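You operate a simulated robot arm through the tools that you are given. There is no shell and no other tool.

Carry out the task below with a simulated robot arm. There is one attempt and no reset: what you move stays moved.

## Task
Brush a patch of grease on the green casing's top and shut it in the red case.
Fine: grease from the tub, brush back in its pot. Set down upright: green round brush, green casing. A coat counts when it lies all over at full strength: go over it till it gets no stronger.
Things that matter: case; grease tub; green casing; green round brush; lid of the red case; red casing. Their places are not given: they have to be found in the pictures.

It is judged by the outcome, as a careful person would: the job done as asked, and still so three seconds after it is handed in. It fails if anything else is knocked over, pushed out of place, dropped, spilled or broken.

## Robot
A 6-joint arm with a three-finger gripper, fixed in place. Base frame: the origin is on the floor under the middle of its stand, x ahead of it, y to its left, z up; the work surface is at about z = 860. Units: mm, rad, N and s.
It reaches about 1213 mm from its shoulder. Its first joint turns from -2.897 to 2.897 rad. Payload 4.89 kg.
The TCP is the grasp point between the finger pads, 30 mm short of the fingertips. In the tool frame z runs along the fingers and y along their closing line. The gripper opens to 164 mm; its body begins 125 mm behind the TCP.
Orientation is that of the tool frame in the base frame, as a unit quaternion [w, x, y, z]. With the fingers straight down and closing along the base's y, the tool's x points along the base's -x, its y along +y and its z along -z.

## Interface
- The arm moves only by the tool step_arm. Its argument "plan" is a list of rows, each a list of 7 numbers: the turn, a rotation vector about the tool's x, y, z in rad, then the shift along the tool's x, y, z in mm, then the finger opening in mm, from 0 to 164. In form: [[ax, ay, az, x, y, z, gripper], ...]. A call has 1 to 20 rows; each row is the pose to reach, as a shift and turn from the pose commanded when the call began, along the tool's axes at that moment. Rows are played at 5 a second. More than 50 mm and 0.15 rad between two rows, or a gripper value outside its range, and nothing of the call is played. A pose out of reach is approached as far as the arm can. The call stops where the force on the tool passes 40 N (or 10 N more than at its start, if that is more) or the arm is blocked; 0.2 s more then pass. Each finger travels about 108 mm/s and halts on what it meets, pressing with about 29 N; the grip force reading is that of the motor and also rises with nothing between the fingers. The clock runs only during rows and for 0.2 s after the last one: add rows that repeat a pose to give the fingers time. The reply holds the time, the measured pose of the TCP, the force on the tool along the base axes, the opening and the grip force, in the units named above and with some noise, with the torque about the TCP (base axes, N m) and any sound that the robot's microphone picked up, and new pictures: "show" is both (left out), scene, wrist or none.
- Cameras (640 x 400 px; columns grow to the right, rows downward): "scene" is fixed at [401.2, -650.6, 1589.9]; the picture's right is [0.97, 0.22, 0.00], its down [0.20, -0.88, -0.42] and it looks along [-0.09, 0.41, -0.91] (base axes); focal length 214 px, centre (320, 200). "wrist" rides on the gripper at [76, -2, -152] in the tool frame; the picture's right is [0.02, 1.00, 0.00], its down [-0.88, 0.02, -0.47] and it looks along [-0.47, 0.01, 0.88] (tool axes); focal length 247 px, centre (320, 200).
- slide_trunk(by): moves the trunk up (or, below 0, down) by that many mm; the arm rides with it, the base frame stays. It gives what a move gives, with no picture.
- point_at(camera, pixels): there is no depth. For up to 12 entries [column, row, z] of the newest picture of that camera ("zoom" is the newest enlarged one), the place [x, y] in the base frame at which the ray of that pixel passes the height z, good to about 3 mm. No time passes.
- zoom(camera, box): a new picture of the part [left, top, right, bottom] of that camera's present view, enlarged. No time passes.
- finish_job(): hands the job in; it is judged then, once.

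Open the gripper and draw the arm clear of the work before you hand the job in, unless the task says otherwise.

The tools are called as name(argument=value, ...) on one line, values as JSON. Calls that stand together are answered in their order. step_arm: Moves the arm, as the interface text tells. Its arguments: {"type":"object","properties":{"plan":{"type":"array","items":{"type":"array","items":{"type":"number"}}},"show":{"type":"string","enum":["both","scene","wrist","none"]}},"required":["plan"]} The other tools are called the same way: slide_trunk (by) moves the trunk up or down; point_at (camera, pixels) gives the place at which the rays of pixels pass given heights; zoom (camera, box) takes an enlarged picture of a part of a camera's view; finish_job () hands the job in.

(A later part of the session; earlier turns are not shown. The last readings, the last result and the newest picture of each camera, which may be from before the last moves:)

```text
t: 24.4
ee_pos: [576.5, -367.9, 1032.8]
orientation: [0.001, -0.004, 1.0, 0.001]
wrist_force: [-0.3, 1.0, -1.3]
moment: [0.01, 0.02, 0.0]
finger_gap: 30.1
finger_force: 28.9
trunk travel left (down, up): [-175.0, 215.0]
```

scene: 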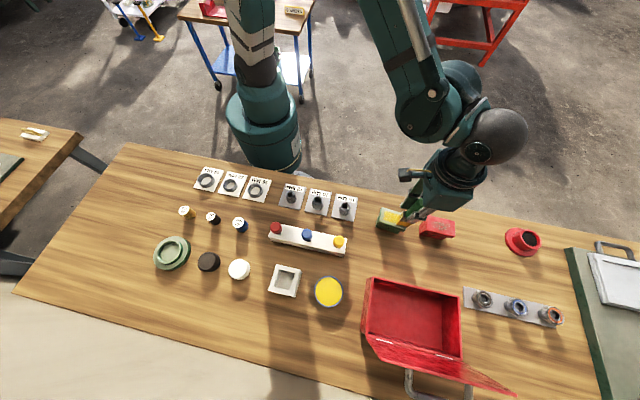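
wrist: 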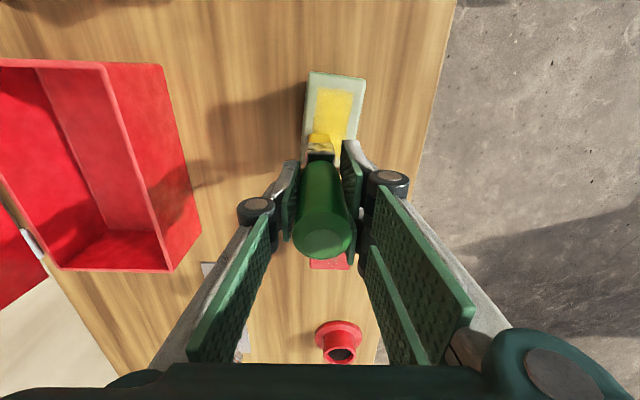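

No contact even 1.6 mm lower than before. I look at the brush and casing to see whether the brush slipped or the casing tipped.

step_arm(plan=[[0, 0, 0, 0, 0, 0, 15]])

zoom(camera="wrist", box=[256, 60, 384, 180])

zoom(camera="scene", box=[360, 190, 440, 240])

```text
t: 24.8
ee_pos: [577.0, -368.5, 1032.3]
orientation: [-0.001, -0.003, 1.0, -0.001]
wrist_force: [-0.8, 0.1, -0.5]
moment: [-0.01, -0.01, 0.01]
finger_gap: 30.1
finger_force: 29.2
trunk travel left (down, up): [-175.0, 215.0]
```

scene: 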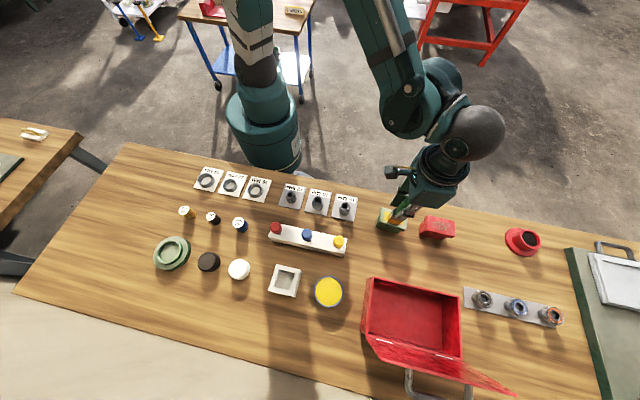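
wrist: 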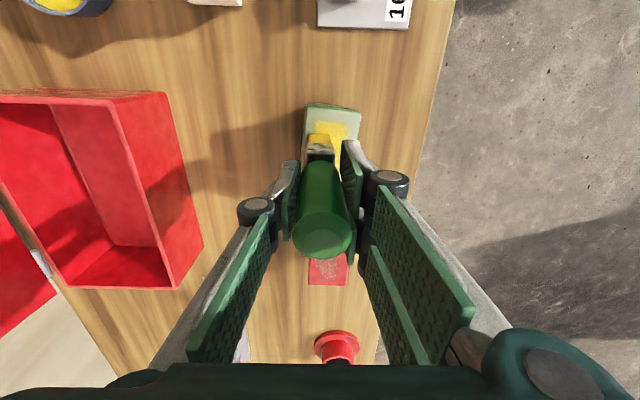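

```text
3.33 times, centred on (320, 120) of wrist
```

zoom: 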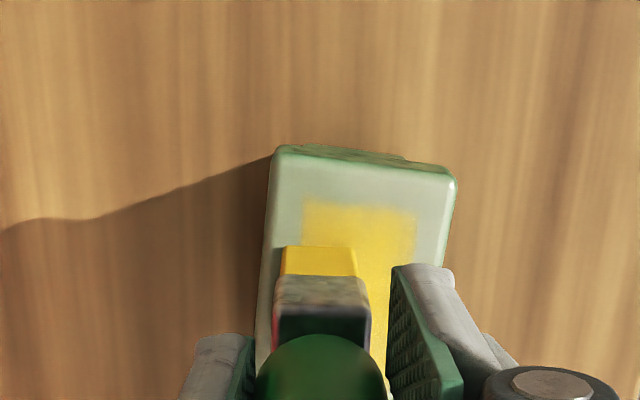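

```text
8.00 times, centred on (400, 215) of scene
```

zoom: 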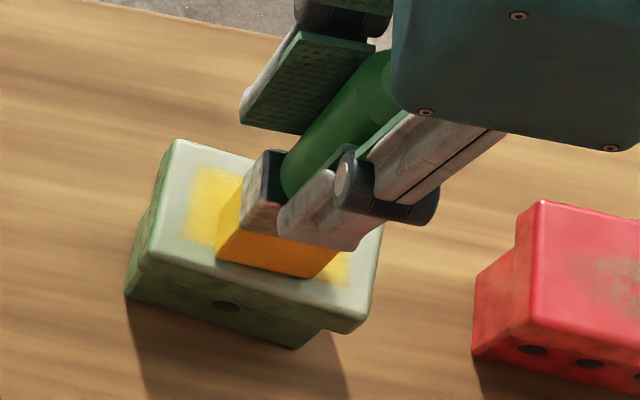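

The handle top has moved from row ~228 to ~238: the brush slid up a few mm in the grip, the casing hasn't moved. I feel down further to regain contact.

step_arm(plan=[[0, 0, 0, 0, 0, 0.7, 15], [0, 0, 0, 0, 0, 1.4, 15], [0, 0, 0, 0, 0, 1.4, 15]], show="none")

```text
t: 25.6
ee_pos: [576.1, -369.0, 1030.5]
orientation: [0.0, -0.004, 1.0, 0.0]
wrist_force: [-3.0, -2.7, 22.8]
moment: [-0.08, -0.13, -0.02]
finger_gap: 30.2
finger_force: 28.9
trunk travel left (down, up): [-175.0, 215.0]
```

Contact at 22.8 N again, near the grip's slip limit. I back off 0.4 mm and run a serpentine over the -y lane, the in-between lane and the middle lane.

step_arm(plan=[[0, 0, 0, 0, 0, -0.4, 15], [0, 0, 0, 10, 0.9, -0.4, 15], [0, 0, 0, 19.9, 1.8, -0.4, 15], [0, 0, 0, 10, 0.9, -0.4, 15], [0, 0, 0, 0, 0, -0.4, 15], [0, 0, 0, -10, -0.9, -0.4, 15], [0, 0, 0, -19.9, -1.8, -0.4, 15], [0, 0, 0, -23.9, -2.2, -0.4, 15], [0, 0, 0, -24.4, 3.8, -0.4, 15], [0, 0, 0, -12.5, 4.9, -0.4, 15], [0, 0, 0, -0.5, 6, -0.4, 15], [0, 0, 0, 11.4, 7.1, -0.4, 15], [0, 0, 0, 19.4, 7.8, -0.4, 15], [0, 0, 0, 18.8, 13.7, -0.4, 15], [0, 0, 0, 6.9, 12.7, -0.4, 15], [0, 0, 0, -5.1, 11.6, -0.4, 15], [0, 0, 0, -17, 10.5, -0.4, 15], [0, 0, 0, -25, 9.8, -0.4, 15], [0, 0, 0, -25, 9.8, -0.4, 15]])

zoom(camera="wrist", box=[256, 60, 384, 180])

zoom(camera="scene", box=[360, 190, 440, 240])

```text
t: 29.6
ee_pos: [604.5, -359.7, 1031.2]
orientation: [0.0, -0.004, 1.0, 0.0]
wrist_force: [-0.2, -0.7, -1.3]
moment: [0.02, 0.0, -0.01]
finger_gap: 30.4
finger_force: 28.7
trunk travel left (down, up): [-175.0, 215.0]
```

scene: 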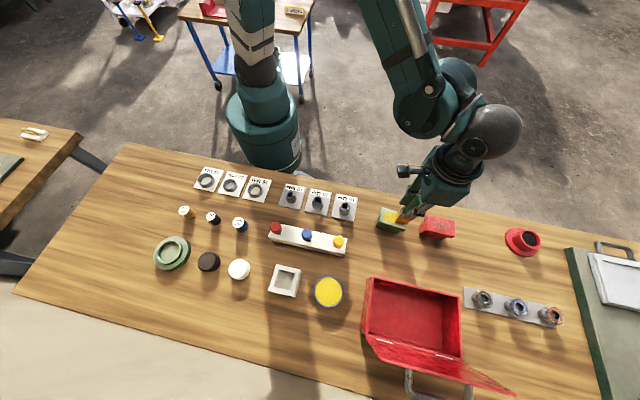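
wrist: 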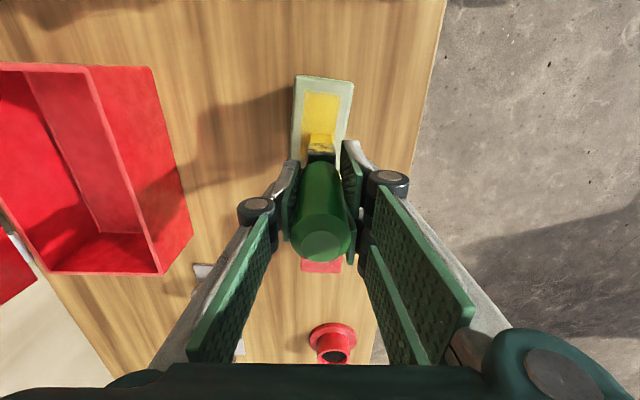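

```text
3.33 times, centred on (320, 120) of wrist
```

zoom: 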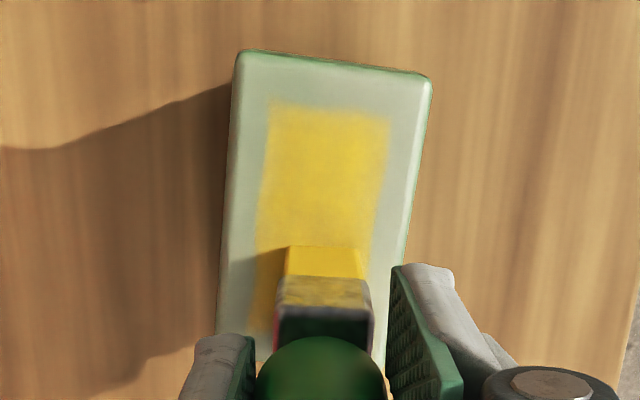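

```text
8.00 times, centred on (400, 215) of scene
```

zoom: 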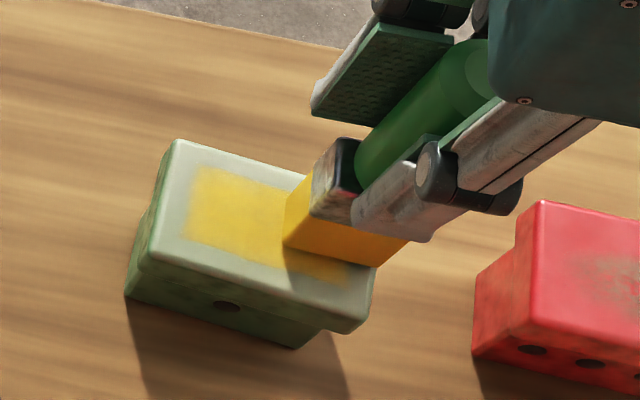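

The patch looks nearly even, and the brush seems to be losing colour. I lift off and travel back over the tub, so the scene camera can see the whole patch.

step_arm(plan=[[0, 0, 0, 0, 0, -20, 15], [0, 0, 0, 0, 0, -61, 15], [0, 0, 0, 23, -33, -61, 15], [0, 0, 0, 46, -66, -61, 15], [0, 0, 0, 70, -99, -61, 15], [0, 0, 0, 93, -132, -61, 15], [0, 0, 0, 116, -165, -61, 15], [0, 0, 0, 140, -198, -61, 15], [0, 0, 0, 163, -231, -61, 15], [0, 0, 0, 186, -263, -61, 15], [0, 0, 0, 186, -263, -61, 15]])

zoom(camera="scene", box=[368, 198, 416, 238])

zoom(camera="wrist", box=[256, 80, 384, 180])

```text
t: 32.0
ee_pos: [417.4, -622.2, 1093.3]
orientation: [0.0, -0.004, 1.0, 0.0]
wrist_force: [0.4, -0.2, -0.7]
moment: [0.03, 0.01, 0.0]
finger_gap: 30.4
finger_force: 28.7
trunk travel left (down, up): [-175.0, 215.0]
```

scene: 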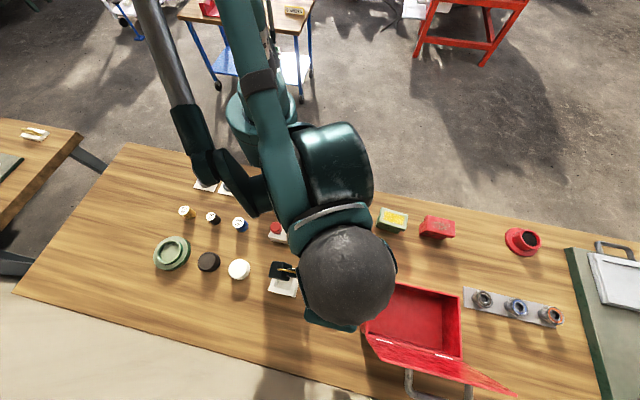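
wrist: 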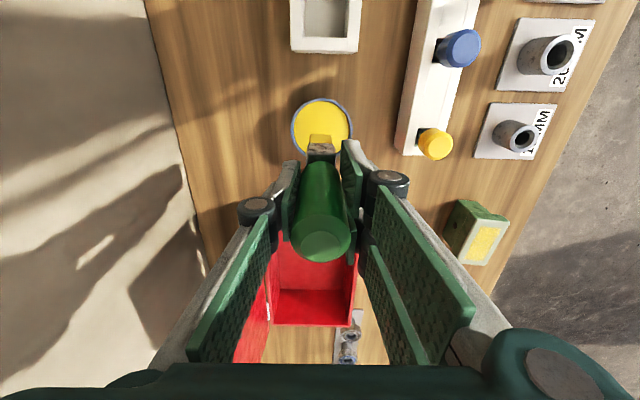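

```text
10.00 times, centred on (392, 218) of scene
```

zoom: 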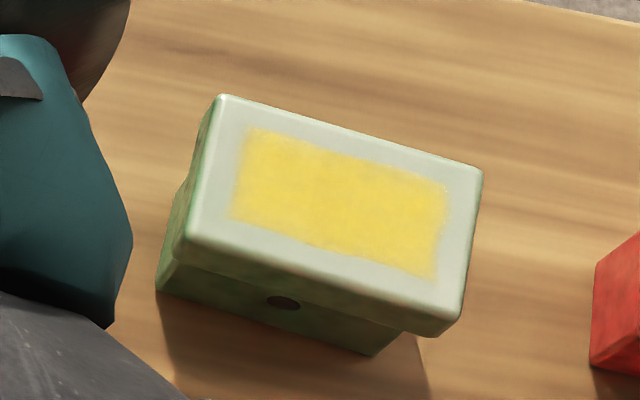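

```text
4.00 times, centred on (320, 130) of wrist
```

zoom: 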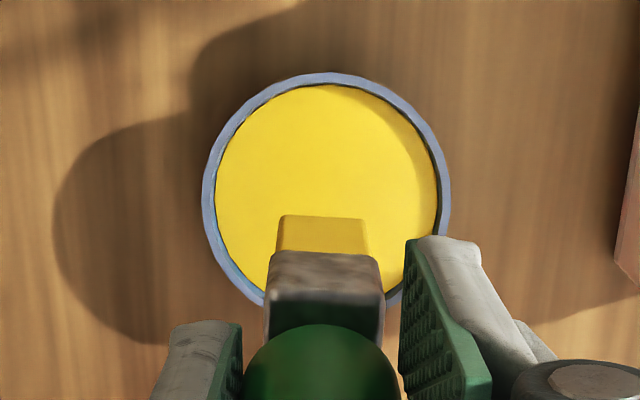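

The coat is there but uneven: weaker at the +x end and edges. I dip again: lowering to where grease contact was, then feeling a few mm more because the brush slid up.

step_arm(plan=[[0, 0, 0, 0, 0, 35, 15], [0, 0, 0, 0, 0, 70, 15], [0, 0, 0, 0, 0, 95, 15], [0, 0, 0, 0, 0, 102, 15], [0, 0, 0, 0, 0, 104, 15], [0, 0, 0, 0, 0, 105, 15], [0, 0, 0, 0, 0, 105, 15]], show="none")

```text
t: 33.6
ee_pos: [416.4, -623.7, 986.8]
orientation: [0.0, -0.003, 1.0, 0.0]
wrist_force: [0.3, 0.2, 0.1]
moment: [-0.03, -0.01, 0.0]
finger_gap: 30.3
finger_force: 29.0
trunk travel left (down, up): [-175.0, 215.0]
```

No contact yet; I continue in 0.7 mm steps.

step_arm(plan=[[0, 0, 0, 0, 0, 0.7, 15], [0, 0, 0, 0, 0, 1.4, 15], [0, 0, 0, 0, 0, 1.4, 15]], show="none")

```text
t: 34.4
ee_pos: [417.1, -623.9, 986.2]
orientation: [0.001, -0.003, 1.0, 0.0]
wrist_force: [-2.1, -2.7, 7.9]
moment: [-0.17, -0.08, -0.04]
finger_gap: 30.5
finger_force: 29.1
trunk travel left (down, up): [-175.0, 215.0]
```

Light contact at 7.9 N. I swirl the bristles a little in the grease and then lift to look.

step_arm(plan=[[0, 0, 0, 8, 0, 0.2, 15], [0, 0, 0, 0, 8, 0.2, 15], [0, 0, 0, -8, 0, 0.2, 15], [0, 0, 0, 0, -8, 0.2, 15], [0, 0, 0, 0, 0, 0.2, 15], [0, 0, 0, 0, 0, -20, 15], [0, 0, 0, 0, 0, -65, 15], [0, 0, 0, 0, 0, -106.6, 15], [0, 0, 0, 0, 0, -106.6, 15]], show="wrist")

zoom(camera="wrist", box=[256, 80, 384, 180])

```text
t: 36.4
ee_pos: [416.6, -624.0, 1093.6]
orientation: [0.0, -0.004, 1.0, 0.0]
wrist_force: [-0.2, 0.1, 0.2]
moment: [-0.04, -0.05, -0.02]
finger_gap: 30.2
finger_force: 28.9
trunk travel left (down, up): [-175.0, 215.0]
```

wrist: 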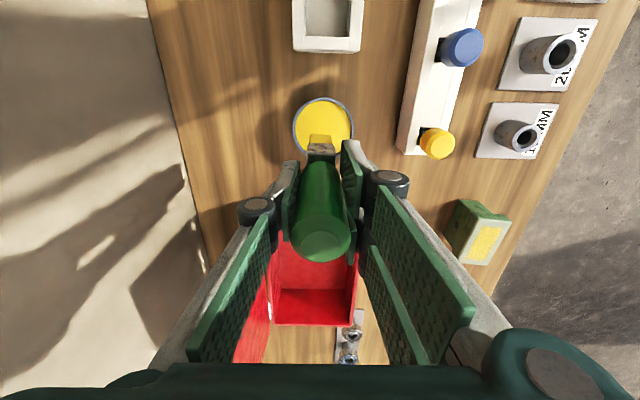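

```text
4.00 times, centred on (320, 130) of wrist
```

zoom: 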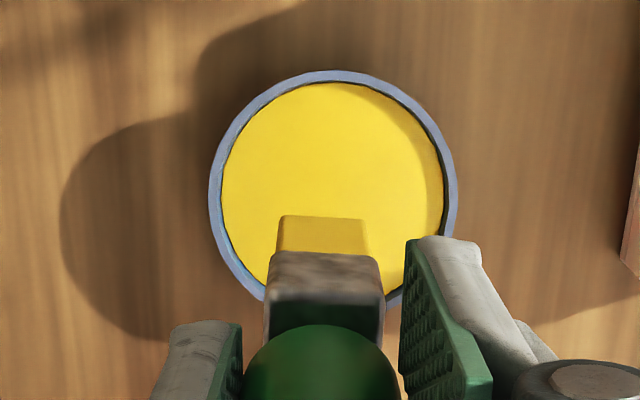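

The bristles are loaded again (the tub shifted only ~2 mm, so no more swirling). I return over the casing's +x end and lower to just above contact.

step_arm(plan=[[0, 0, 0, -23, 33, 0, 15], [0, 0, 0, -46, 66, 0, 15], [0, 0, 0, -70, 99, 0, 15], [0, 0, 0, -93, 131, 0, 15], [0, 0, 0, -116, 164, 0, 15], [0, 0, 0, -139, 197, 0, 15], [0, 0, 0, -163, 230, 0, 15], [0, 0, 0, -186, 263, 0, 15], [0, 0, 0, -186, 263, 30, 15], [0, 0, 0, -186, 263, 55, 15], [0, 0, 0, -186, 263, 61, 15], [0, 0, 0, -186, 263, 61, 15]], show="none")

```text
t: 39.0
ee_pos: [604.5, -358.7, 1031.1]
orientation: [0.001, -0.003, 1.0, 0.0]
wrist_force: [-0.3, -0.7, -1.0]
moment: [0.01, 0.05, -0.03]
finger_gap: 30.3
finger_force: 28.9
trunk travel left (down, up): [-175.0, 215.0]
```

No contact yet at z≈1031; I feel down in 0.5 mm steps.

step_arm(plan=[[0, 0, 0, 0, 0, 0.5, 15], [0, 0, 0, 0, 0, 1.0, 15], [0, 0, 0, 0, 0, 1.5, 15], [0, 0, 0, 0, 0, 1.5, 15]], show="none")

```text
t: 40.0
ee_pos: [602.7, -359.0, 1031.4]
orientation: [0.0, -0.004, 1.0, 0.0]
wrist_force: [1.9, 1.2, 6.9]
moment: [0.19, -0.32, 0.04]
finger_gap: 30.5
finger_force: 29.3
trunk travel left (down, up): [-175.0, 215.0]
```

Contact at ~7 N. I press 0.3 mm more and run a full serpentine (middle, +y lane, -y lane, middle) over the whole patch.

step_arm(plan=[[0, 0, 0, 0, 0, 0.3, 15], [0, 0, 0, 11.9, 1.1, 0.3, 15], [0, 0, 0, 23.9, 2.2, 0.3, 15], [0, 0, 0, 35.8, 3.2, 0.3, 15], [0, 0, 0, 45.8, 4.1, 0.3, 15], [0, 0, 0, 44.9, 14.1, 0.3, 15], [0, 0, 0, 32.9, 13, 0.3, 15], [0, 0, 0, 21, 11.9, 0.4, 15], [0, 0, 0, 9.1, 10.9, 0.4, 15], [0, 0, 0, -2.9, 9.8, 0.4, 15], [0, 0, 0, -2, -0.2, 0.4, 15], [0, 0, 0, -1.1, -10.1, 0.5, 15], [0, 0, 0, 10.9, -9.1, 0.5, 15], [0, 0, 0, 22.8, -8, 0.5, 15], [0, 0, 0, 34.7, -6.9, 0.5, 15], [0, 0, 0, 46.7, -5.8, 0.5, 15], [0, 0, 0, 45.8, 4.1, 0.6, 15], [0, 0, 0, 33.8, 3.1, 0.6, 15], [0, 0, 0, 21.9, 2, 0.6, 15], [0, 0, 0, 10, 0.9, 0.6, 15]])

zoom(camera="wrist", box=[256, 60, 384, 180])

zoom(camera="scene", box=[360, 190, 440, 240])

```text
t: 44.2
ee_pos: [593.1, -359.0, 1028.0]
orientation: [0.0, -0.004, 1.0, 0.0]
wrist_force: [-0.4, 0.3, -0.4]
moment: [-0.01, -0.07, -0.02]
finger_gap: 30.4
finger_force: 28.7
trunk travel left (down, up): [-175.0, 215.0]
```

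scene: 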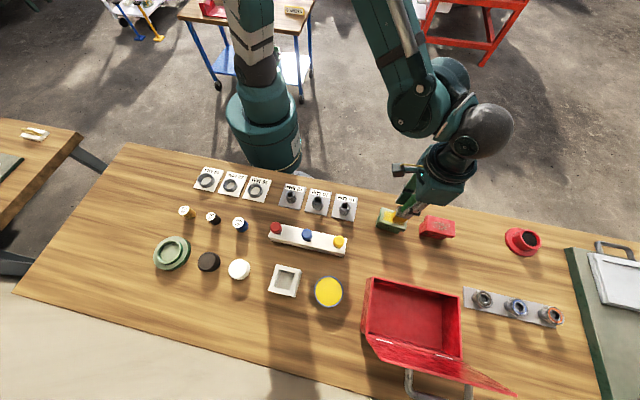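
wrist: 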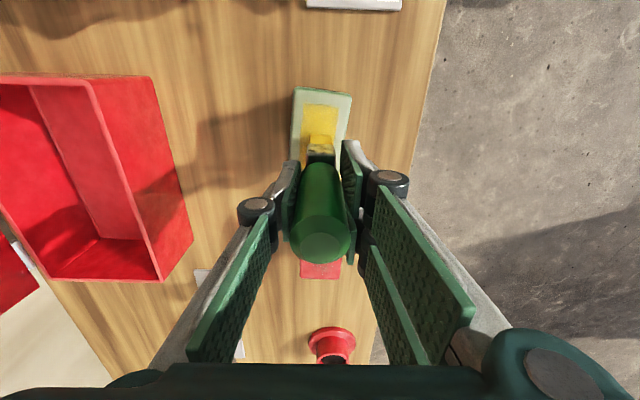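

```text
3.33 times, centred on (320, 120) of wrist
```

zoom: 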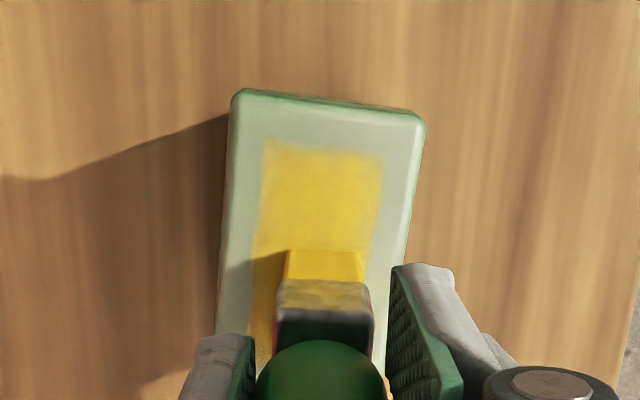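

```text
8.00 times, centred on (400, 215) of scene
```

zoom: 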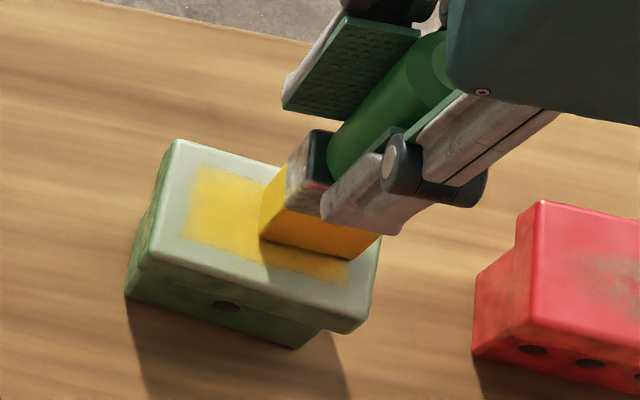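

Contact was lost again along the way (force ~0), the brush creeping up in the grip. I regain contact here in small steps.

step_arm(plan=[[0, 0, 0, 0, 0, 0.5, 15], [0, 0, 0, 0, 0, 1.0, 15], [0, 0, 0, 0, 0, 1.0, 15]], show="none")

```text
t: 45.0
ee_pos: [591.6, -358.5, 1028.8]
orientation: [0.0, -0.004, 1.0, -0.001]
wrist_force: [-0.6, 0.1, -0.8]
moment: [0.01, 0.02, -0.04]
finger_gap: 30.3
finger_force: 28.7
trunk travel left (down, up): [-175.0, 215.0]
```

step_arm(plan=[[0, 0, 0, 0, 0, 0.5, 15], [0, 0, 0, 0, 0, 1.0, 15], [0, 0, 0, 0, 0, 1.0, 15]], show="none")

```text
t: 45.8
ee_pos: [591.3, -357.9, 1027.9]
orientation: [0.001, -0.004, 1.0, 0.001]
wrist_force: [6.4, -1.2, 16.4]
moment: [-0.07, -0.83, -0.01]
finger_gap: 30.4
finger_force: 29.2
trunk travel left (down, up): [-175.0, 215.0]
```

Contact regained at 16 N. From here I stroke toward -x along the middle, lowering very slightly per row to keep the contact.

step_arm(plan=[[0, 0, 0, 11.9, 1.1, 0.1, 15], [0, 0, 0, 23.9, 2.2, 0.2, 15], [0, 0, 0, 34.8, 3.1, 0.3, 15], [0, 0, 0, 34.8, 3.1, 0.3, 15]], show="none")

```text
t: 46.8
ee_pos: [555.3, -354.4, 1026.3]
orientation: [-0.001, -0.003, 1.0, 0.0]
wrist_force: [2.9, 1.3, 12.0]
moment: [0.09, -0.12, -0.01]
finger_gap: 30.3
finger_force: 28.9
trunk travel left (down, up): [-175.0, 215.0]
```

Contact held at 12 N. Next I shift to the +y lane and stroke toward +x.

step_arm(plan=[[0, 0, 0, -0.4, 5, 0.1, 15], [0, 0, 0, -0.9, 10, 0.1, 15], [0, 0, 0, -12.8, 8.9, 0.2, 15], [0, 0, 0, -24.8, 7.8, 0.3, 15], [0, 0, 0, -36.7, 6.7, 0.4, 15], [0, 0, 0, -46.7, 5.8, 0.4, 15], [0, 0, 0, -46.7, 5.8, 0.4, 15]], show="wrist")

zoom(camera="wrist", box=[256, 60, 384, 180])

```text
t: 48.4
ee_pos: [603.6, -348.7, 1027.2]
orientation: [0.001, -0.004, 1.0, 0.0]
wrist_force: [0.1, 0.2, -0.8]
moment: [-0.01, -0.01, 0.02]
finger_gap: 30.3
finger_force: 28.9
trunk travel left (down, up): [-175.0, 215.0]
```

wrist: 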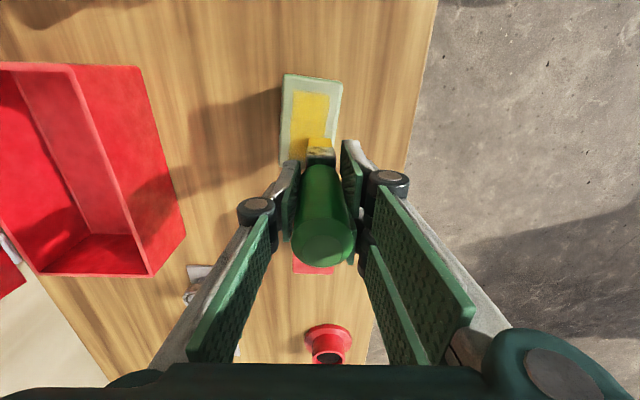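

```text
3.33 times, centred on (320, 120) of wrist
```

zoom: 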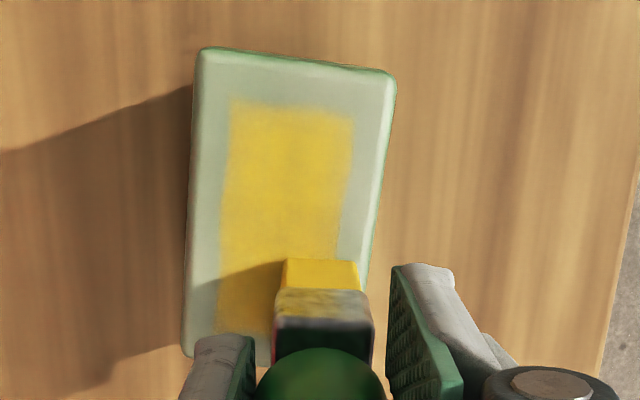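

The +x drags tilt the brush about the closing line and lift it. Strokes across (along y, the firm grip direction) should hold better; I regain contact at this +x end.

step_arm(plan=[[0, 0, 0, 0.5, -5, 0.6, 15], [0, 0, 0, 0.9, -10, 1.2, 15], [0, 0, 0, 0.9, -10, 1.2, 15]], show="none")

```text
t: 49.2
ee_pos: [601.9, -360.3, 1026.2]
orientation: [0.0, -0.004, 1.0, 0.001]
wrist_force: [-0.2, 1.4, 6.9]
moment: [0.25, 0.07, -0.04]
finger_gap: 30.1
finger_force: 28.8
trunk travel left (down, up): [-175.0, 215.0]
```

Contact at ~7 N at the +x end, middle. I press 0.3 mm more and stroke across in y several times.

step_arm(plan=[[0, 0, 0, 0, 0, 0.3, 15], [0, 0, 0, -0.4, 5, 0.3, 15], [0, 0, 0, -0.9, 10, 0.3, 15], [0, 0, 0, -0.4, 5, 0.3, 15], [0, 0, 0, 0, 0, 0.3, 15], [0, 0, 0, 0.4, -5, 0.3, 15], [0, 0, 0, 0.9, -10, 0.3, 15], [0, 0, 0, 0.4, -5, 0.3, 15], [0, 0, 0, 0, 0, 0.3, 15], [0, 0, 0, -0.4, 5, 0.3, 15], [0, 0, 0, -0.9, 10, 0.3, 15], [0, 0, 0, -0.4, 5, 0.3, 15], [0, 0, 0, 0, 0, 0.3, 15], [0, 0, 0, 0, 0, 0.3, 15]], show="wrist")

zoom(camera="scene", box=[360, 190, 440, 240])

```text
t: 52.2
ee_pos: [601.7, -358.9, 1025.5]
orientation: [0.001, -0.004, 1.0, 0.001]
wrist_force: [0.4, -0.5, -0.2]
moment: [-0.03, -0.04, 0.0]
finger_gap: 30.3
finger_force: 30.1
trunk travel left (down, up): [-175.0, 215.0]
```

wrist: 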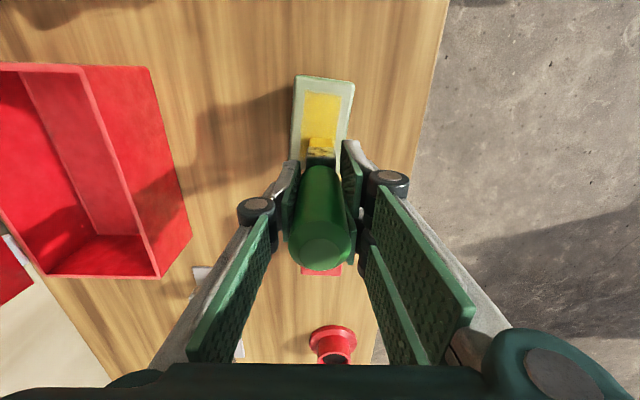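

```text
8.00 times, centred on (400, 215) of scene
```

zoom: 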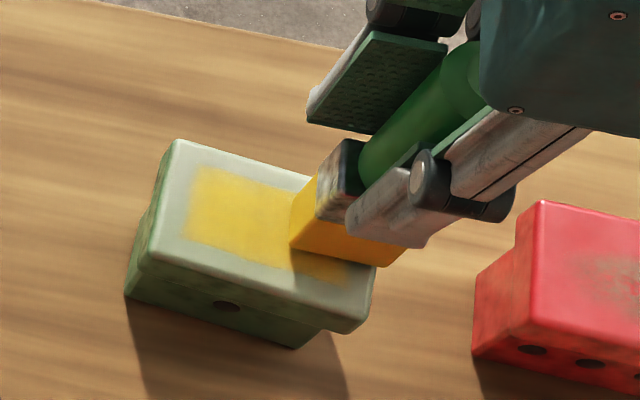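

Force reads zero again after a few passes. I lift off and go back over the tub to see the whole patch from the scene camera before re-dipping.

step_arm(plan=[[0, 0, 0, 0, 0, -20, 15], [0, 0, 0, 0, 0, -67, 15], [0, 0, 0, 23, -33, -67, 15], [0, 0, 0, 46, -66, -67, 15], [0, 0, 0, 70, -99, -67, 15], [0, 0, 0, 93, -132, -67, 15], [0, 0, 0, 116, -165, -67, 15], [0, 0, 0, 140, -198, -67, 15], [0, 0, 0, 163, -231, -67, 15], [0, 0, 0, 186, -261, -67, 15], [0, 0, 0, 186, -261, -67, 15]])

zoom(camera="scene", box=[368, 198, 416, 238])

zoom(camera="wrist", box=[256, 80, 384, 180])

zoom(camera="wrist", box=[430, 180, 526, 270])

```text
t: 54.6
ee_pos: [418.2, -624.8, 1087.3]
orientation: [0.0, -0.003, 1.0, 0.0]
wrist_force: [0.6, -0.8, -0.7]
moment: [0.06, 0.0, 0.02]
finger_gap: 30.1
finger_force: 28.8
trunk travel left (down, up): [-175.0, 215.0]
```

scene: 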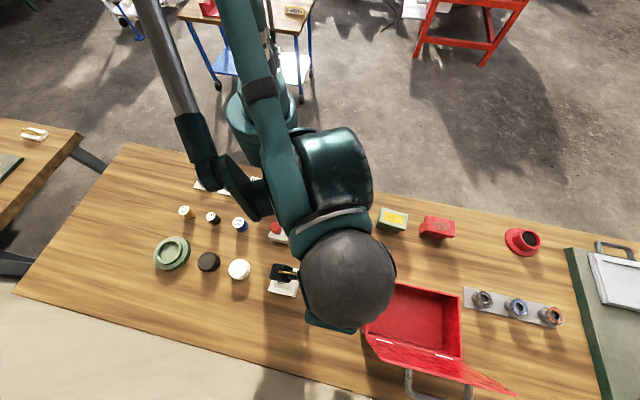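
wrist: 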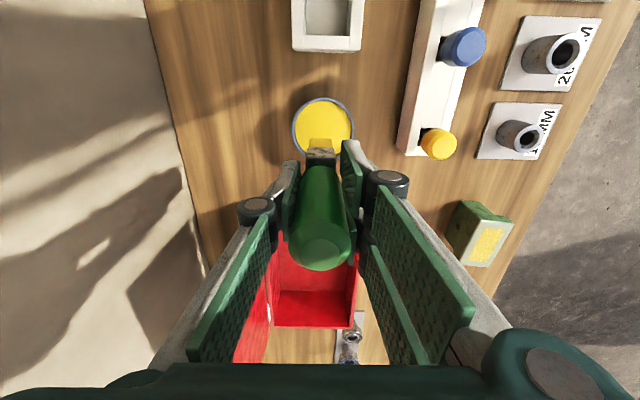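

```text
10.00 times, centred on (392, 218) of scene
```

zoom: 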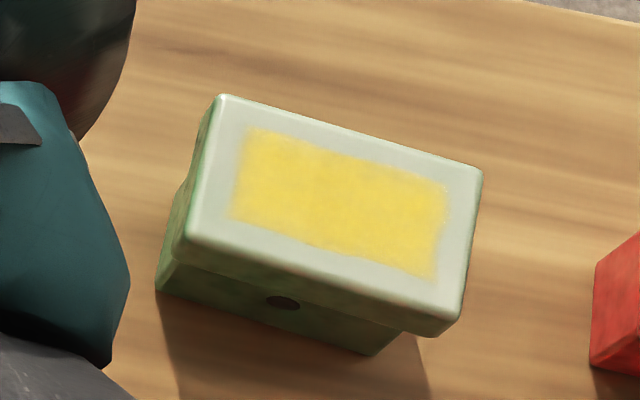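

```text
4.00 times, centred on (320, 130) of wrist
```

zoom: 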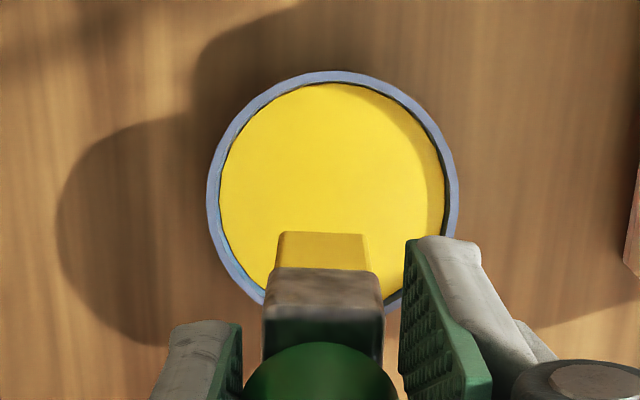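

```text
4.44 times, centred on (478, 225) of wrist
```

zoom: 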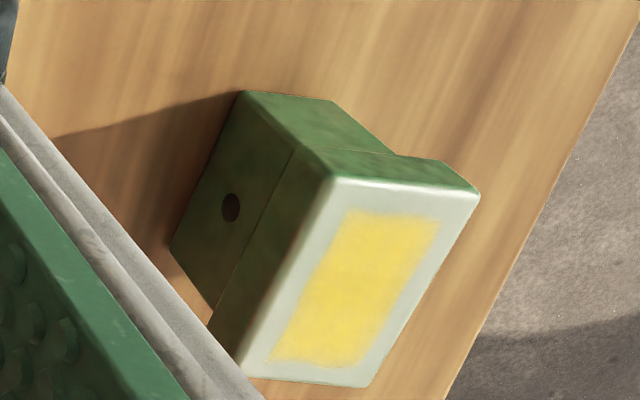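

The patch is more even now. I check how the brush sits in the grip before dipping again.

zoom(camera="wrist", box=[256, 120, 384, 280])

zoom(camera="scene", box=[260, 240, 340, 300])

```text
2.50 times, centred on (320, 200) of wrist
```

zoom: 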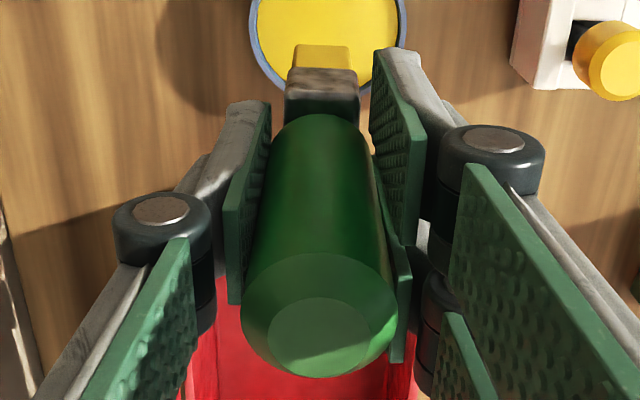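

```text
6.67 times, centred on (300, 270) of scene
```

zoom: 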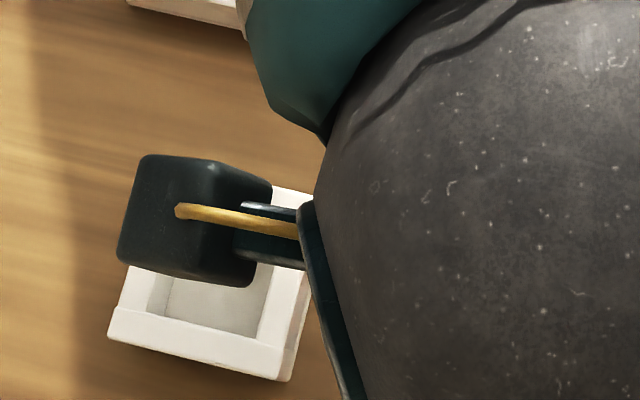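

The brush is held with a slight lean, still fine. I dip again, lowering to just above the expected grease contact and then feeling.

step_arm(plan=[[0, 0, 0, 0, 0, 40, 15], [0, 0, 0, 0, 0, 80, 15], [0, 0, 0, 0, 0, 103, 15], [0, 0, 0, 0, 0, 108, 15], [0, 0, 0, 0, 0, 108, 15]], show="none")

step_arm(plan=[[0, 0, 0, 0, 0, 0.6, 15], [0, 0, 0, 0, 0, 1.2, 15], [0, 0, 0, 0, 0, 1.2, 15]], show="none")

```text
t: 55.8
ee_pos: [417.5, -622.8, 983.3]
orientation: [0.001, -0.003, 1.0, 0.0]
wrist_force: [0.2, 0.0, -1.6]
moment: [0.03, 0.04, 0.04]
finger_gap: 30.2
finger_force: 28.7
trunk travel left (down, up): [-175.0, 215.0]
```

```text
t: 56.6
ee_pos: [418.9, -622.5, 983.0]
orientation: [0.0, -0.004, 1.0, 0.0]
wrist_force: [0.4, -0.3, -0.6]
moment: [0.03, 0.02, 0.03]
finger_gap: 30.2
finger_force: 28.6
trunk travel left (down, up): [-175.0, 215.0]
```

No grease contact yet at z≈983; I continue feeling down.

step_arm(plan=[[0, 0, 0, 0, 0, 0.6, 15], [0, 0, 0, 0, 0, 1.2, 15], [0, 0, 0, 0, 0, 1.2, 15]], show="none")

```text
t: 57.4
ee_pos: [417.1, -623.0, 981.1]
orientation: [0.0, -0.004, 1.0, 0.001]
wrist_force: [0.4, -0.6, -0.5]
moment: [-0.02, -0.02, -0.02]
finger_gap: 30.1
finger_force: 28.8
trunk travel left (down, up): [-175.0, 215.0]
```

Still free; a further 1.2 mm.

step_arm(plan=[[0, 0, 0, 0, 0, 0.6, 15], [0, 0, 0, 0, 0, 1.2, 15], [0, 0, 0, 0, 0, 1.2, 15]], show="wrist")

zoom(camera="wrist", box=[256, 80, 384, 180])

```text
t: 58.2
ee_pos: [417.7, -622.5, 981.4]
orientation: [0.001, -0.004, 1.0, 0.0]
wrist_force: [-0.3, 0.3, -0.8]
moment: [0.0, 0.0, -0.02]
finger_gap: 30.3
finger_force: 28.8
trunk travel left (down, up): [-175.0, 215.0]
```

wrist: 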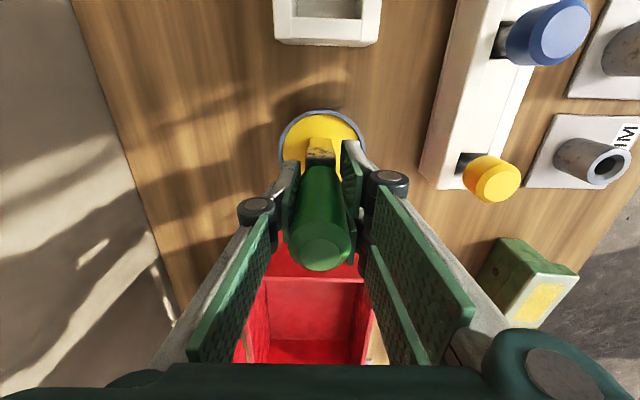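

```text
4.00 times, centred on (320, 130) of wrist
```

zoom: 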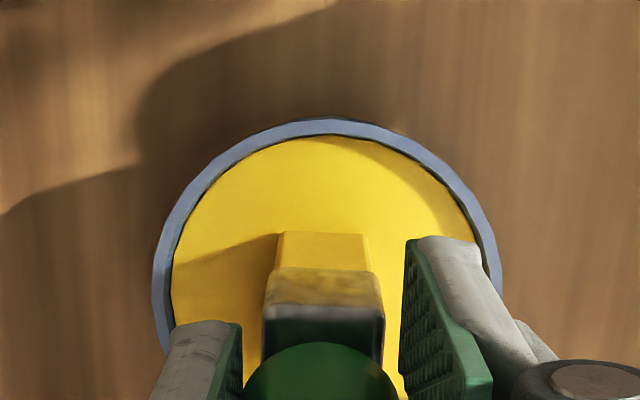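

The bristles are a hair above the grease. I continue down until I feel it.

step_arm(plan=[[0, 0, 0, 0, 0, 0.6, 15], [0, 0, 0, 0, 0, 1.2, 15], [0, 0, 0, 0, 0, 1.6, 15], [0, 0, 0, 0, 0, 1.6, 15]], show="none")

```text
t: 59.2
ee_pos: [418.6, -621.1, 979.0]
orientation: [0.0, -0.004, 1.0, -0.001]
wrist_force: [0.5, -0.1, 23.2]
moment: [-0.03, -0.13, 0.0]
finger_gap: 30.4
finger_force: 29.1
trunk travel left (down, up): [-175.0, 215.0]
```

Contact at 23 N, bristles loaded. I lift and return to the casing, this time to the +x end (u≈22) to work lane by lane with fresh contact each.

step_arm(plan=[[0, 0, 0, 0, 0, -20, 15], [0, 0, 0, 0, 0, -65, 15], [0, 0, 0, 0, 0, -111, 15], [0, 0, 0, -23, 33, -111, 15], [0, 0, 0, -46, 66, -111, 15], [0, 0, 0, -70, 98, -111, 15], [0, 0, 0, -93, 131, -111, 15], [0, 0, 0, -116, 163, -111, 15], [0, 0, 0, -139, 196, -111, 15], [0, 0, 0, -163, 229, -111, 15], [0, 0, 0, -186, 261, -111, 15], [0, 0, 0, -186, 261, -80, 15], [0, 0, 0, -186, 261, -55, 15], [0, 0, 0, -186, 261, -46.5, 15], [0, 0, 0, -186, 261, -46.5, 15]], show="none")

```text
t: 62.4
ee_pos: [603.1, -358.6, 1026.4]
orientation: [0.0, -0.004, 1.0, 0.0]
wrist_force: [0.3, -0.1, -0.4]
moment: [0.02, 0.04, 0.01]
finger_gap: 30.3
finger_force: 29.4
trunk travel left (down, up): [-175.0, 215.0]
```

Now at z≈1026, free. I feel down in 0.5 mm steps.

step_arm(plan=[[0, 0, 0, 0, 0, 0.6, 15], [0, 0, 0, 0, 0, 1.2, 15], [0, 0, 0, 0, 0, 1.2, 15]], show="none")

step_arm(plan=[[0, 0, 0, 0, 0, 0.5, 15], [0, 0, 0, 0, 0, 0.9, 15], [0, 0, 0, 0, 0, 0.9, 15]], show="none")

```text
t: 63.2
ee_pos: [602.3, -359.0, 1024.4]
orientation: [0.0, -0.004, 1.0, 0.0]
wrist_force: [-0.3, -0.5, -0.4]
moment: [0.0, 0.04, 0.01]
finger_gap: 30.2
finger_force: 29.4
trunk travel left (down, up): [-175.0, 215.0]
```

```text
t: 64.0
ee_pos: [602.9, -358.4, 1024.3]
orientation: [0.001, -0.004, 1.0, 0.0]
wrist_force: [-0.1, 0.1, -0.9]
moment: [-0.02, 0.0, -0.01]
finger_gap: 30.3
finger_force: 29.4
trunk travel left (down, up): [-175.0, 215.0]
```

Still free at z≈1024; further down.

step_arm(plan=[[0, 0, 0, 0, 0, 0.4, 15], [0, 0, 0, 0, 0, 0.8, 15], [0, 0, 0, 0, 0, 0.8, 15]], show="none")

```text
t: 64.8
ee_pos: [602.7, -359.0, 1024.7]
orientation: [0.001, -0.004, 1.0, -0.001]
wrist_force: [-1.7, -0.8, 16.2]
moment: [-0.02, 0.1, 0.01]
finger_gap: 30.3
finger_force: 29.4
trunk travel left (down, up): [-175.0, 215.0]
```

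Contact at 16 N. I ease 0.2 mm and stroke slowly across in y at this +x lane, then read the force.

step_arm(plan=[[0, 0, 0, -0.4, 4, -0.2, 15], [0, 0, 0, -0.7, 8, -0.2, 15], [0, 0, 0, -1.0, 11, -0.2, 15], [0, 0, 0, -0.7, 8, -0.2, 15], [0, 0, 0, -0.4, 4, -0.2, 15], [0, 0, 0, 0, 0, -0.2, 15]], show="none")

step_arm(plan=[[0, 0, 0, 0.4, -4, 0, 15], [0, 0, 0, 0.7, -8, 0, 15], [0, 0, 0, 1.0, -11, 0, 15], [0, 0, 0, 0.7, -8, 0, 15], [0, 0, 0, 0.4, -4, 0, 15], [0, 0, 0, 0, 0, 0, 15]], show="none")

```text
t: 66.2
ee_pos: [602.6, -358.5, 1021.7]
orientation: [0.0, -0.004, 1.0, 0.0]
wrist_force: [0.5, -0.3, -0.8]
moment: [0.0, -0.02, -0.01]
finger_gap: 30.1
finger_force: 29.1
trunk travel left (down, up): [-175.0, 215.0]
```

```text
t: 67.6
ee_pos: [604.2, -358.2, 1022.7]
orientation: [0.0, -0.004, 1.0, 0.0]
wrist_force: [-0.6, 0.5, -1.5]
moment: [0.01, 0.0, -0.01]
finger_gap: 30.1
finger_force: 28.9
trunk travel left (down, up): [-175.0, 215.0]
```

The force fell to zero again after stroking. I regain contact and then stroke with a slight steady descent to hold contact despite the creep.

step_arm(plan=[[0, 0, 0, 0, 0, 0.5, 15], [0, 0, 0, 0, 0, 1.0, 15], [0, 0, 0, 0, 0, 1.0, 15]], show="wrist")

zoom(camera="wrist", box=[256, 60, 384, 180])

```text
t: 68.4
ee_pos: [602.5, -359.1, 1021.5]
orientation: [0.0, -0.004, 1.0, 0.0]
wrist_force: [1.4, 0.3, 3.9]
moment: [0.04, -0.3, -0.01]
finger_gap: 29.9
finger_force: 28.3
trunk travel left (down, up): [-175.0, 215.0]
```

wrist: 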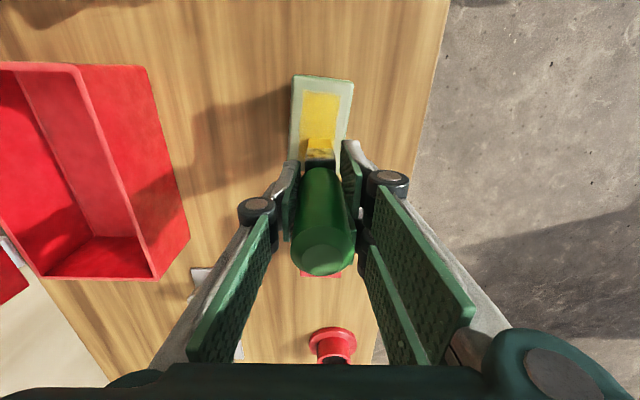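

```text
3.33 times, centred on (320, 120) of wrist
```

zoom: 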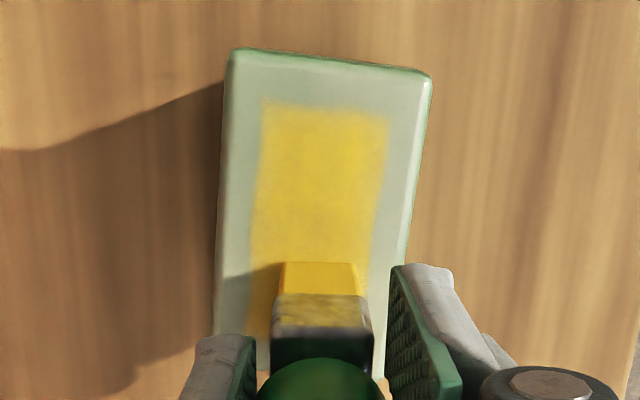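

Contact at ~4 N. I stroke across with 0.08 mm descent per row.

step_arm(plan=[[0, 0, 0, -0.4, 4, 0.1, 15], [0, 0, 0, -0.7, 8, 0.15, 15], [0, 0, 0, -1.0, 12, 0.2, 15], [0, 0, 0, -0.7, 8, 0.3, 15], [0, 0, 0, -0.4, 4, 0.35, 15], [0, 0, 0, 0, 0, 0.4, 15], [0, 0, 0, 0.4, -4, 0.5, 15], [0, 0, 0, 0.7, -8, 0.55, 15], [0, 0, 0, 1.0, -12, 0.6, 15], [0, 0, 0, 0.7, -8, 0.7, 15], [0, 0, 0, 0.4, -4, 0.75, 15], [0, 0, 0, 0, 0, 0.8, 15]], show="none")

```text
t: 71.0
ee_pos: [602.6, -359.1, 1020.9]
orientation: [0.0, -0.004, 1.0, 0.0]
wrist_force: [0.2, 0.1, -1.0]
moment: [0.03, -0.01, 0.01]
finger_gap: 29.7
finger_force: 29.1
trunk travel left (down, up): [-175.0, 215.0]
```

I lift and pull back in -x to look at the whole patch from the scene camera.

step_arm(plan=[[0, 0, 0, 0, 0, -20, 15], [0, 0, 0, 0, 0, -45, 15], [0, 0, 0, 40, 0, -55, 15], [0, 0, 0, 80, 0, -55, 15], [0, 0, 0, 120, -10, -55, 15], [0, 0, 0, 150, -30, -55, 15], [0, 0, 0, 150, -30, -55, 15]])

zoom(camera="scene", box=[368, 198, 416, 238])

zoom(camera="wrist", box=[256, 100, 384, 280])

```text
t: 72.6
ee_pos: [453.6, -390.0, 1076.0]
orientation: [0.0, -0.004, 1.0, 0.0]
wrist_force: [0.7, 0.3, -0.8]
moment: [-0.07, -0.04, 0.05]
finger_gap: 30.0
finger_force: 29.1
trunk travel left (down, up): [-175.0, 215.0]
```

scene: 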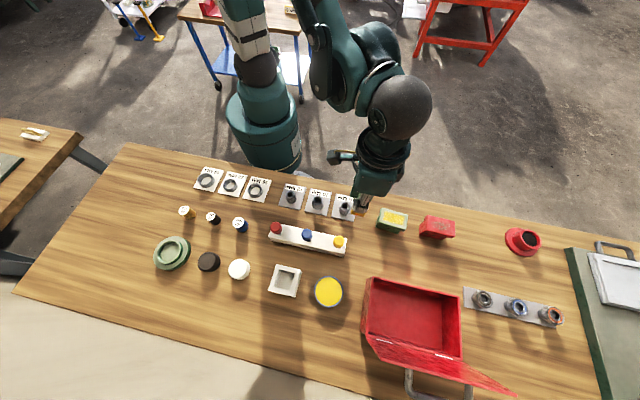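
wrist: 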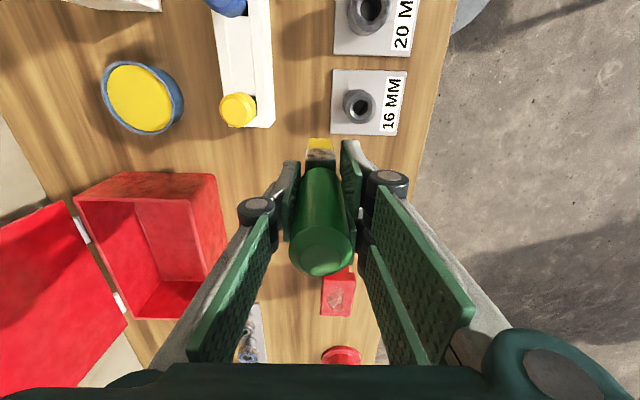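

```text
10.00 times, centred on (392, 218) of scene
```

zoom: 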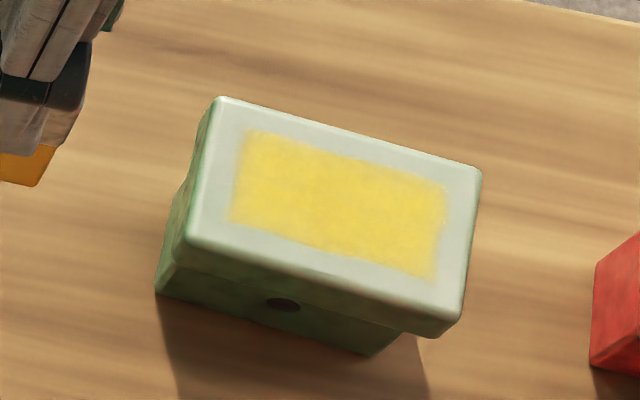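

```text
2.22 times, centred on (320, 190) of wrist
```

zoom: 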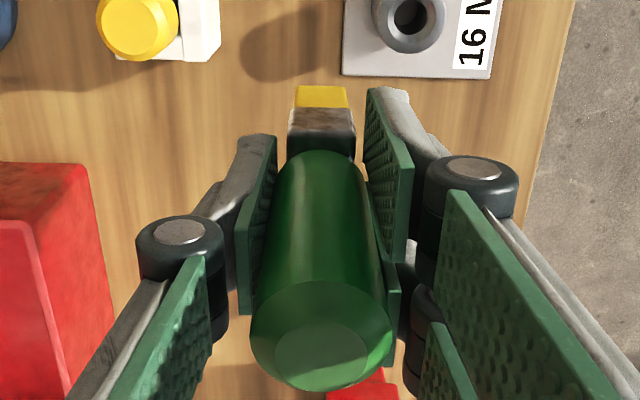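

The +x end has caught up and the patch looks quite even. I go back for another round at the -x end of the patch, feeling for contact there.

step_arm(plan=[[0, 0, 0, -35, 11, 0, 15], [0, 0, 0, -70, 23, 0, 15], [0, 0, 0, -105, 34, 0, 15], [0, 0, 0, -105, 34, 30, 15], [0, 0, 0, -105, 34, 50, 15], [0, 0, 0, -105, 34, 54.5, 15], [0, 0, 0, -105, 34, 54.5, 15]], show="none")

step_arm(plan=[[0, 0, 0, 0, 0, 0.5, 15], [0, 0, 0, 0, 0, 1.0, 15], [0, 0, 0, 0, 0, 1.0, 15]], show="none")

```text
t: 74.2
ee_pos: [559.1, -356.1, 1021.6]
orientation: [-0.001, -0.003, 1.0, 0.0]
wrist_force: [2.3, 0.9, 7.8]
moment: [0.1, -0.33, -0.03]
finger_gap: 29.8
finger_force: 29.3
trunk travel left (down, up): [-175.0, 215.0]
```

```text
t: 75.0
ee_pos: [557.1, -355.4, 1020.9]
orientation: [0.001, -0.004, 1.0, 0.0]
wrist_force: [5.4, -1.0, 21.9]
moment: [-0.07, -0.32, -0.03]
finger_gap: 30.0
finger_force: 28.8
trunk travel left (down, up): [-175.0, 215.0]
```

Contact (22 N) at the -x end. I ease off 0.4 mm and stroke across in y, then along x to the middle with y strokes there.

step_arm(plan=[[0, 0, 0, -0.4, 4, -0.4, 15], [0, 0, 0, -0.7, 8, -0.4, 15], [0, 0, 0, -1.0, 12, -0.4, 15], [0, 0, 0, -0.7, 8, -0.4, 15], [0, 0, 0, -0.4, 4, -0.4, 15], [0, 0, 0, 0, 0, -0.4, 15], [0, 0, 0, 0.4, -4, -0.4, 15], [0, 0, 0, 0.7, -8, -0.4, 15], [0, 0, 0, 1.0, -12, -0.4, 15], [0, 0, 0, 0.7, -8, -0.4, 15], [0, 0, 0, 0.4, -4, -0.4, 15], [0, 0, 0, 0, 0, -0.4, 15], [0, 0, 0, 0, 0, -0.4, 15]], show="none")

```text
t: 77.8
ee_pos: [557.1, -355.8, 1021.0]
orientation: [0.0, -0.003, 1.0, 0.0]
wrist_force: [0.4, 0.7, -0.9]
moment: [0.0, -0.02, 0.0]
finger_gap: 29.9
finger_force: 29.0
trunk travel left (down, up): [-175.0, 215.0]
```

Now I move to the middle lane (u≈0), feel contact again and stroke across there.

step_arm(plan=[[0, 0, 0, -11, -1, 0, 15], [0, 0, 0, -21.9, -2, 0.4, 15], [0, 0, 0, -21.9, -2, 0.8, 15], [0, 0, 0, -21.9, -2, 1.2, 15], [0, 0, 0, -21.9, -2, 1.2, 15]], show="none")

```text
t: 79.0
ee_pos: [578.8, -356.8, 1020.9]
orientation: [0.0, -0.003, 1.0, 0.0]
wrist_force: [-0.2, -0.1, -0.2]
moment: [0.0, 0.03, -0.01]
finger_gap: 29.6
finger_force: 28.6
trunk travel left (down, up): [-175.0, 215.0]
```

No force yet at the middle; feeling 1 mm further.

step_arm(plan=[[0, 0, 0, 0, 0, 0.5, 15], [0, 0, 0, 0, 0, 0.9, 15], [0, 0, 0, 0, 0, 0.9, 15]], show="none")

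```text
t: 79.8
ee_pos: [579.6, -356.6, 1018.8]
orientation: [0.0, -0.003, 1.0, 0.0]
wrist_force: [-0.2, -0.5, -1.3]
moment: [-0.02, -0.02, 0.0]
finger_gap: 29.9
finger_force: 29.1
trunk travel left (down, up): [-175.0, 215.0]
```

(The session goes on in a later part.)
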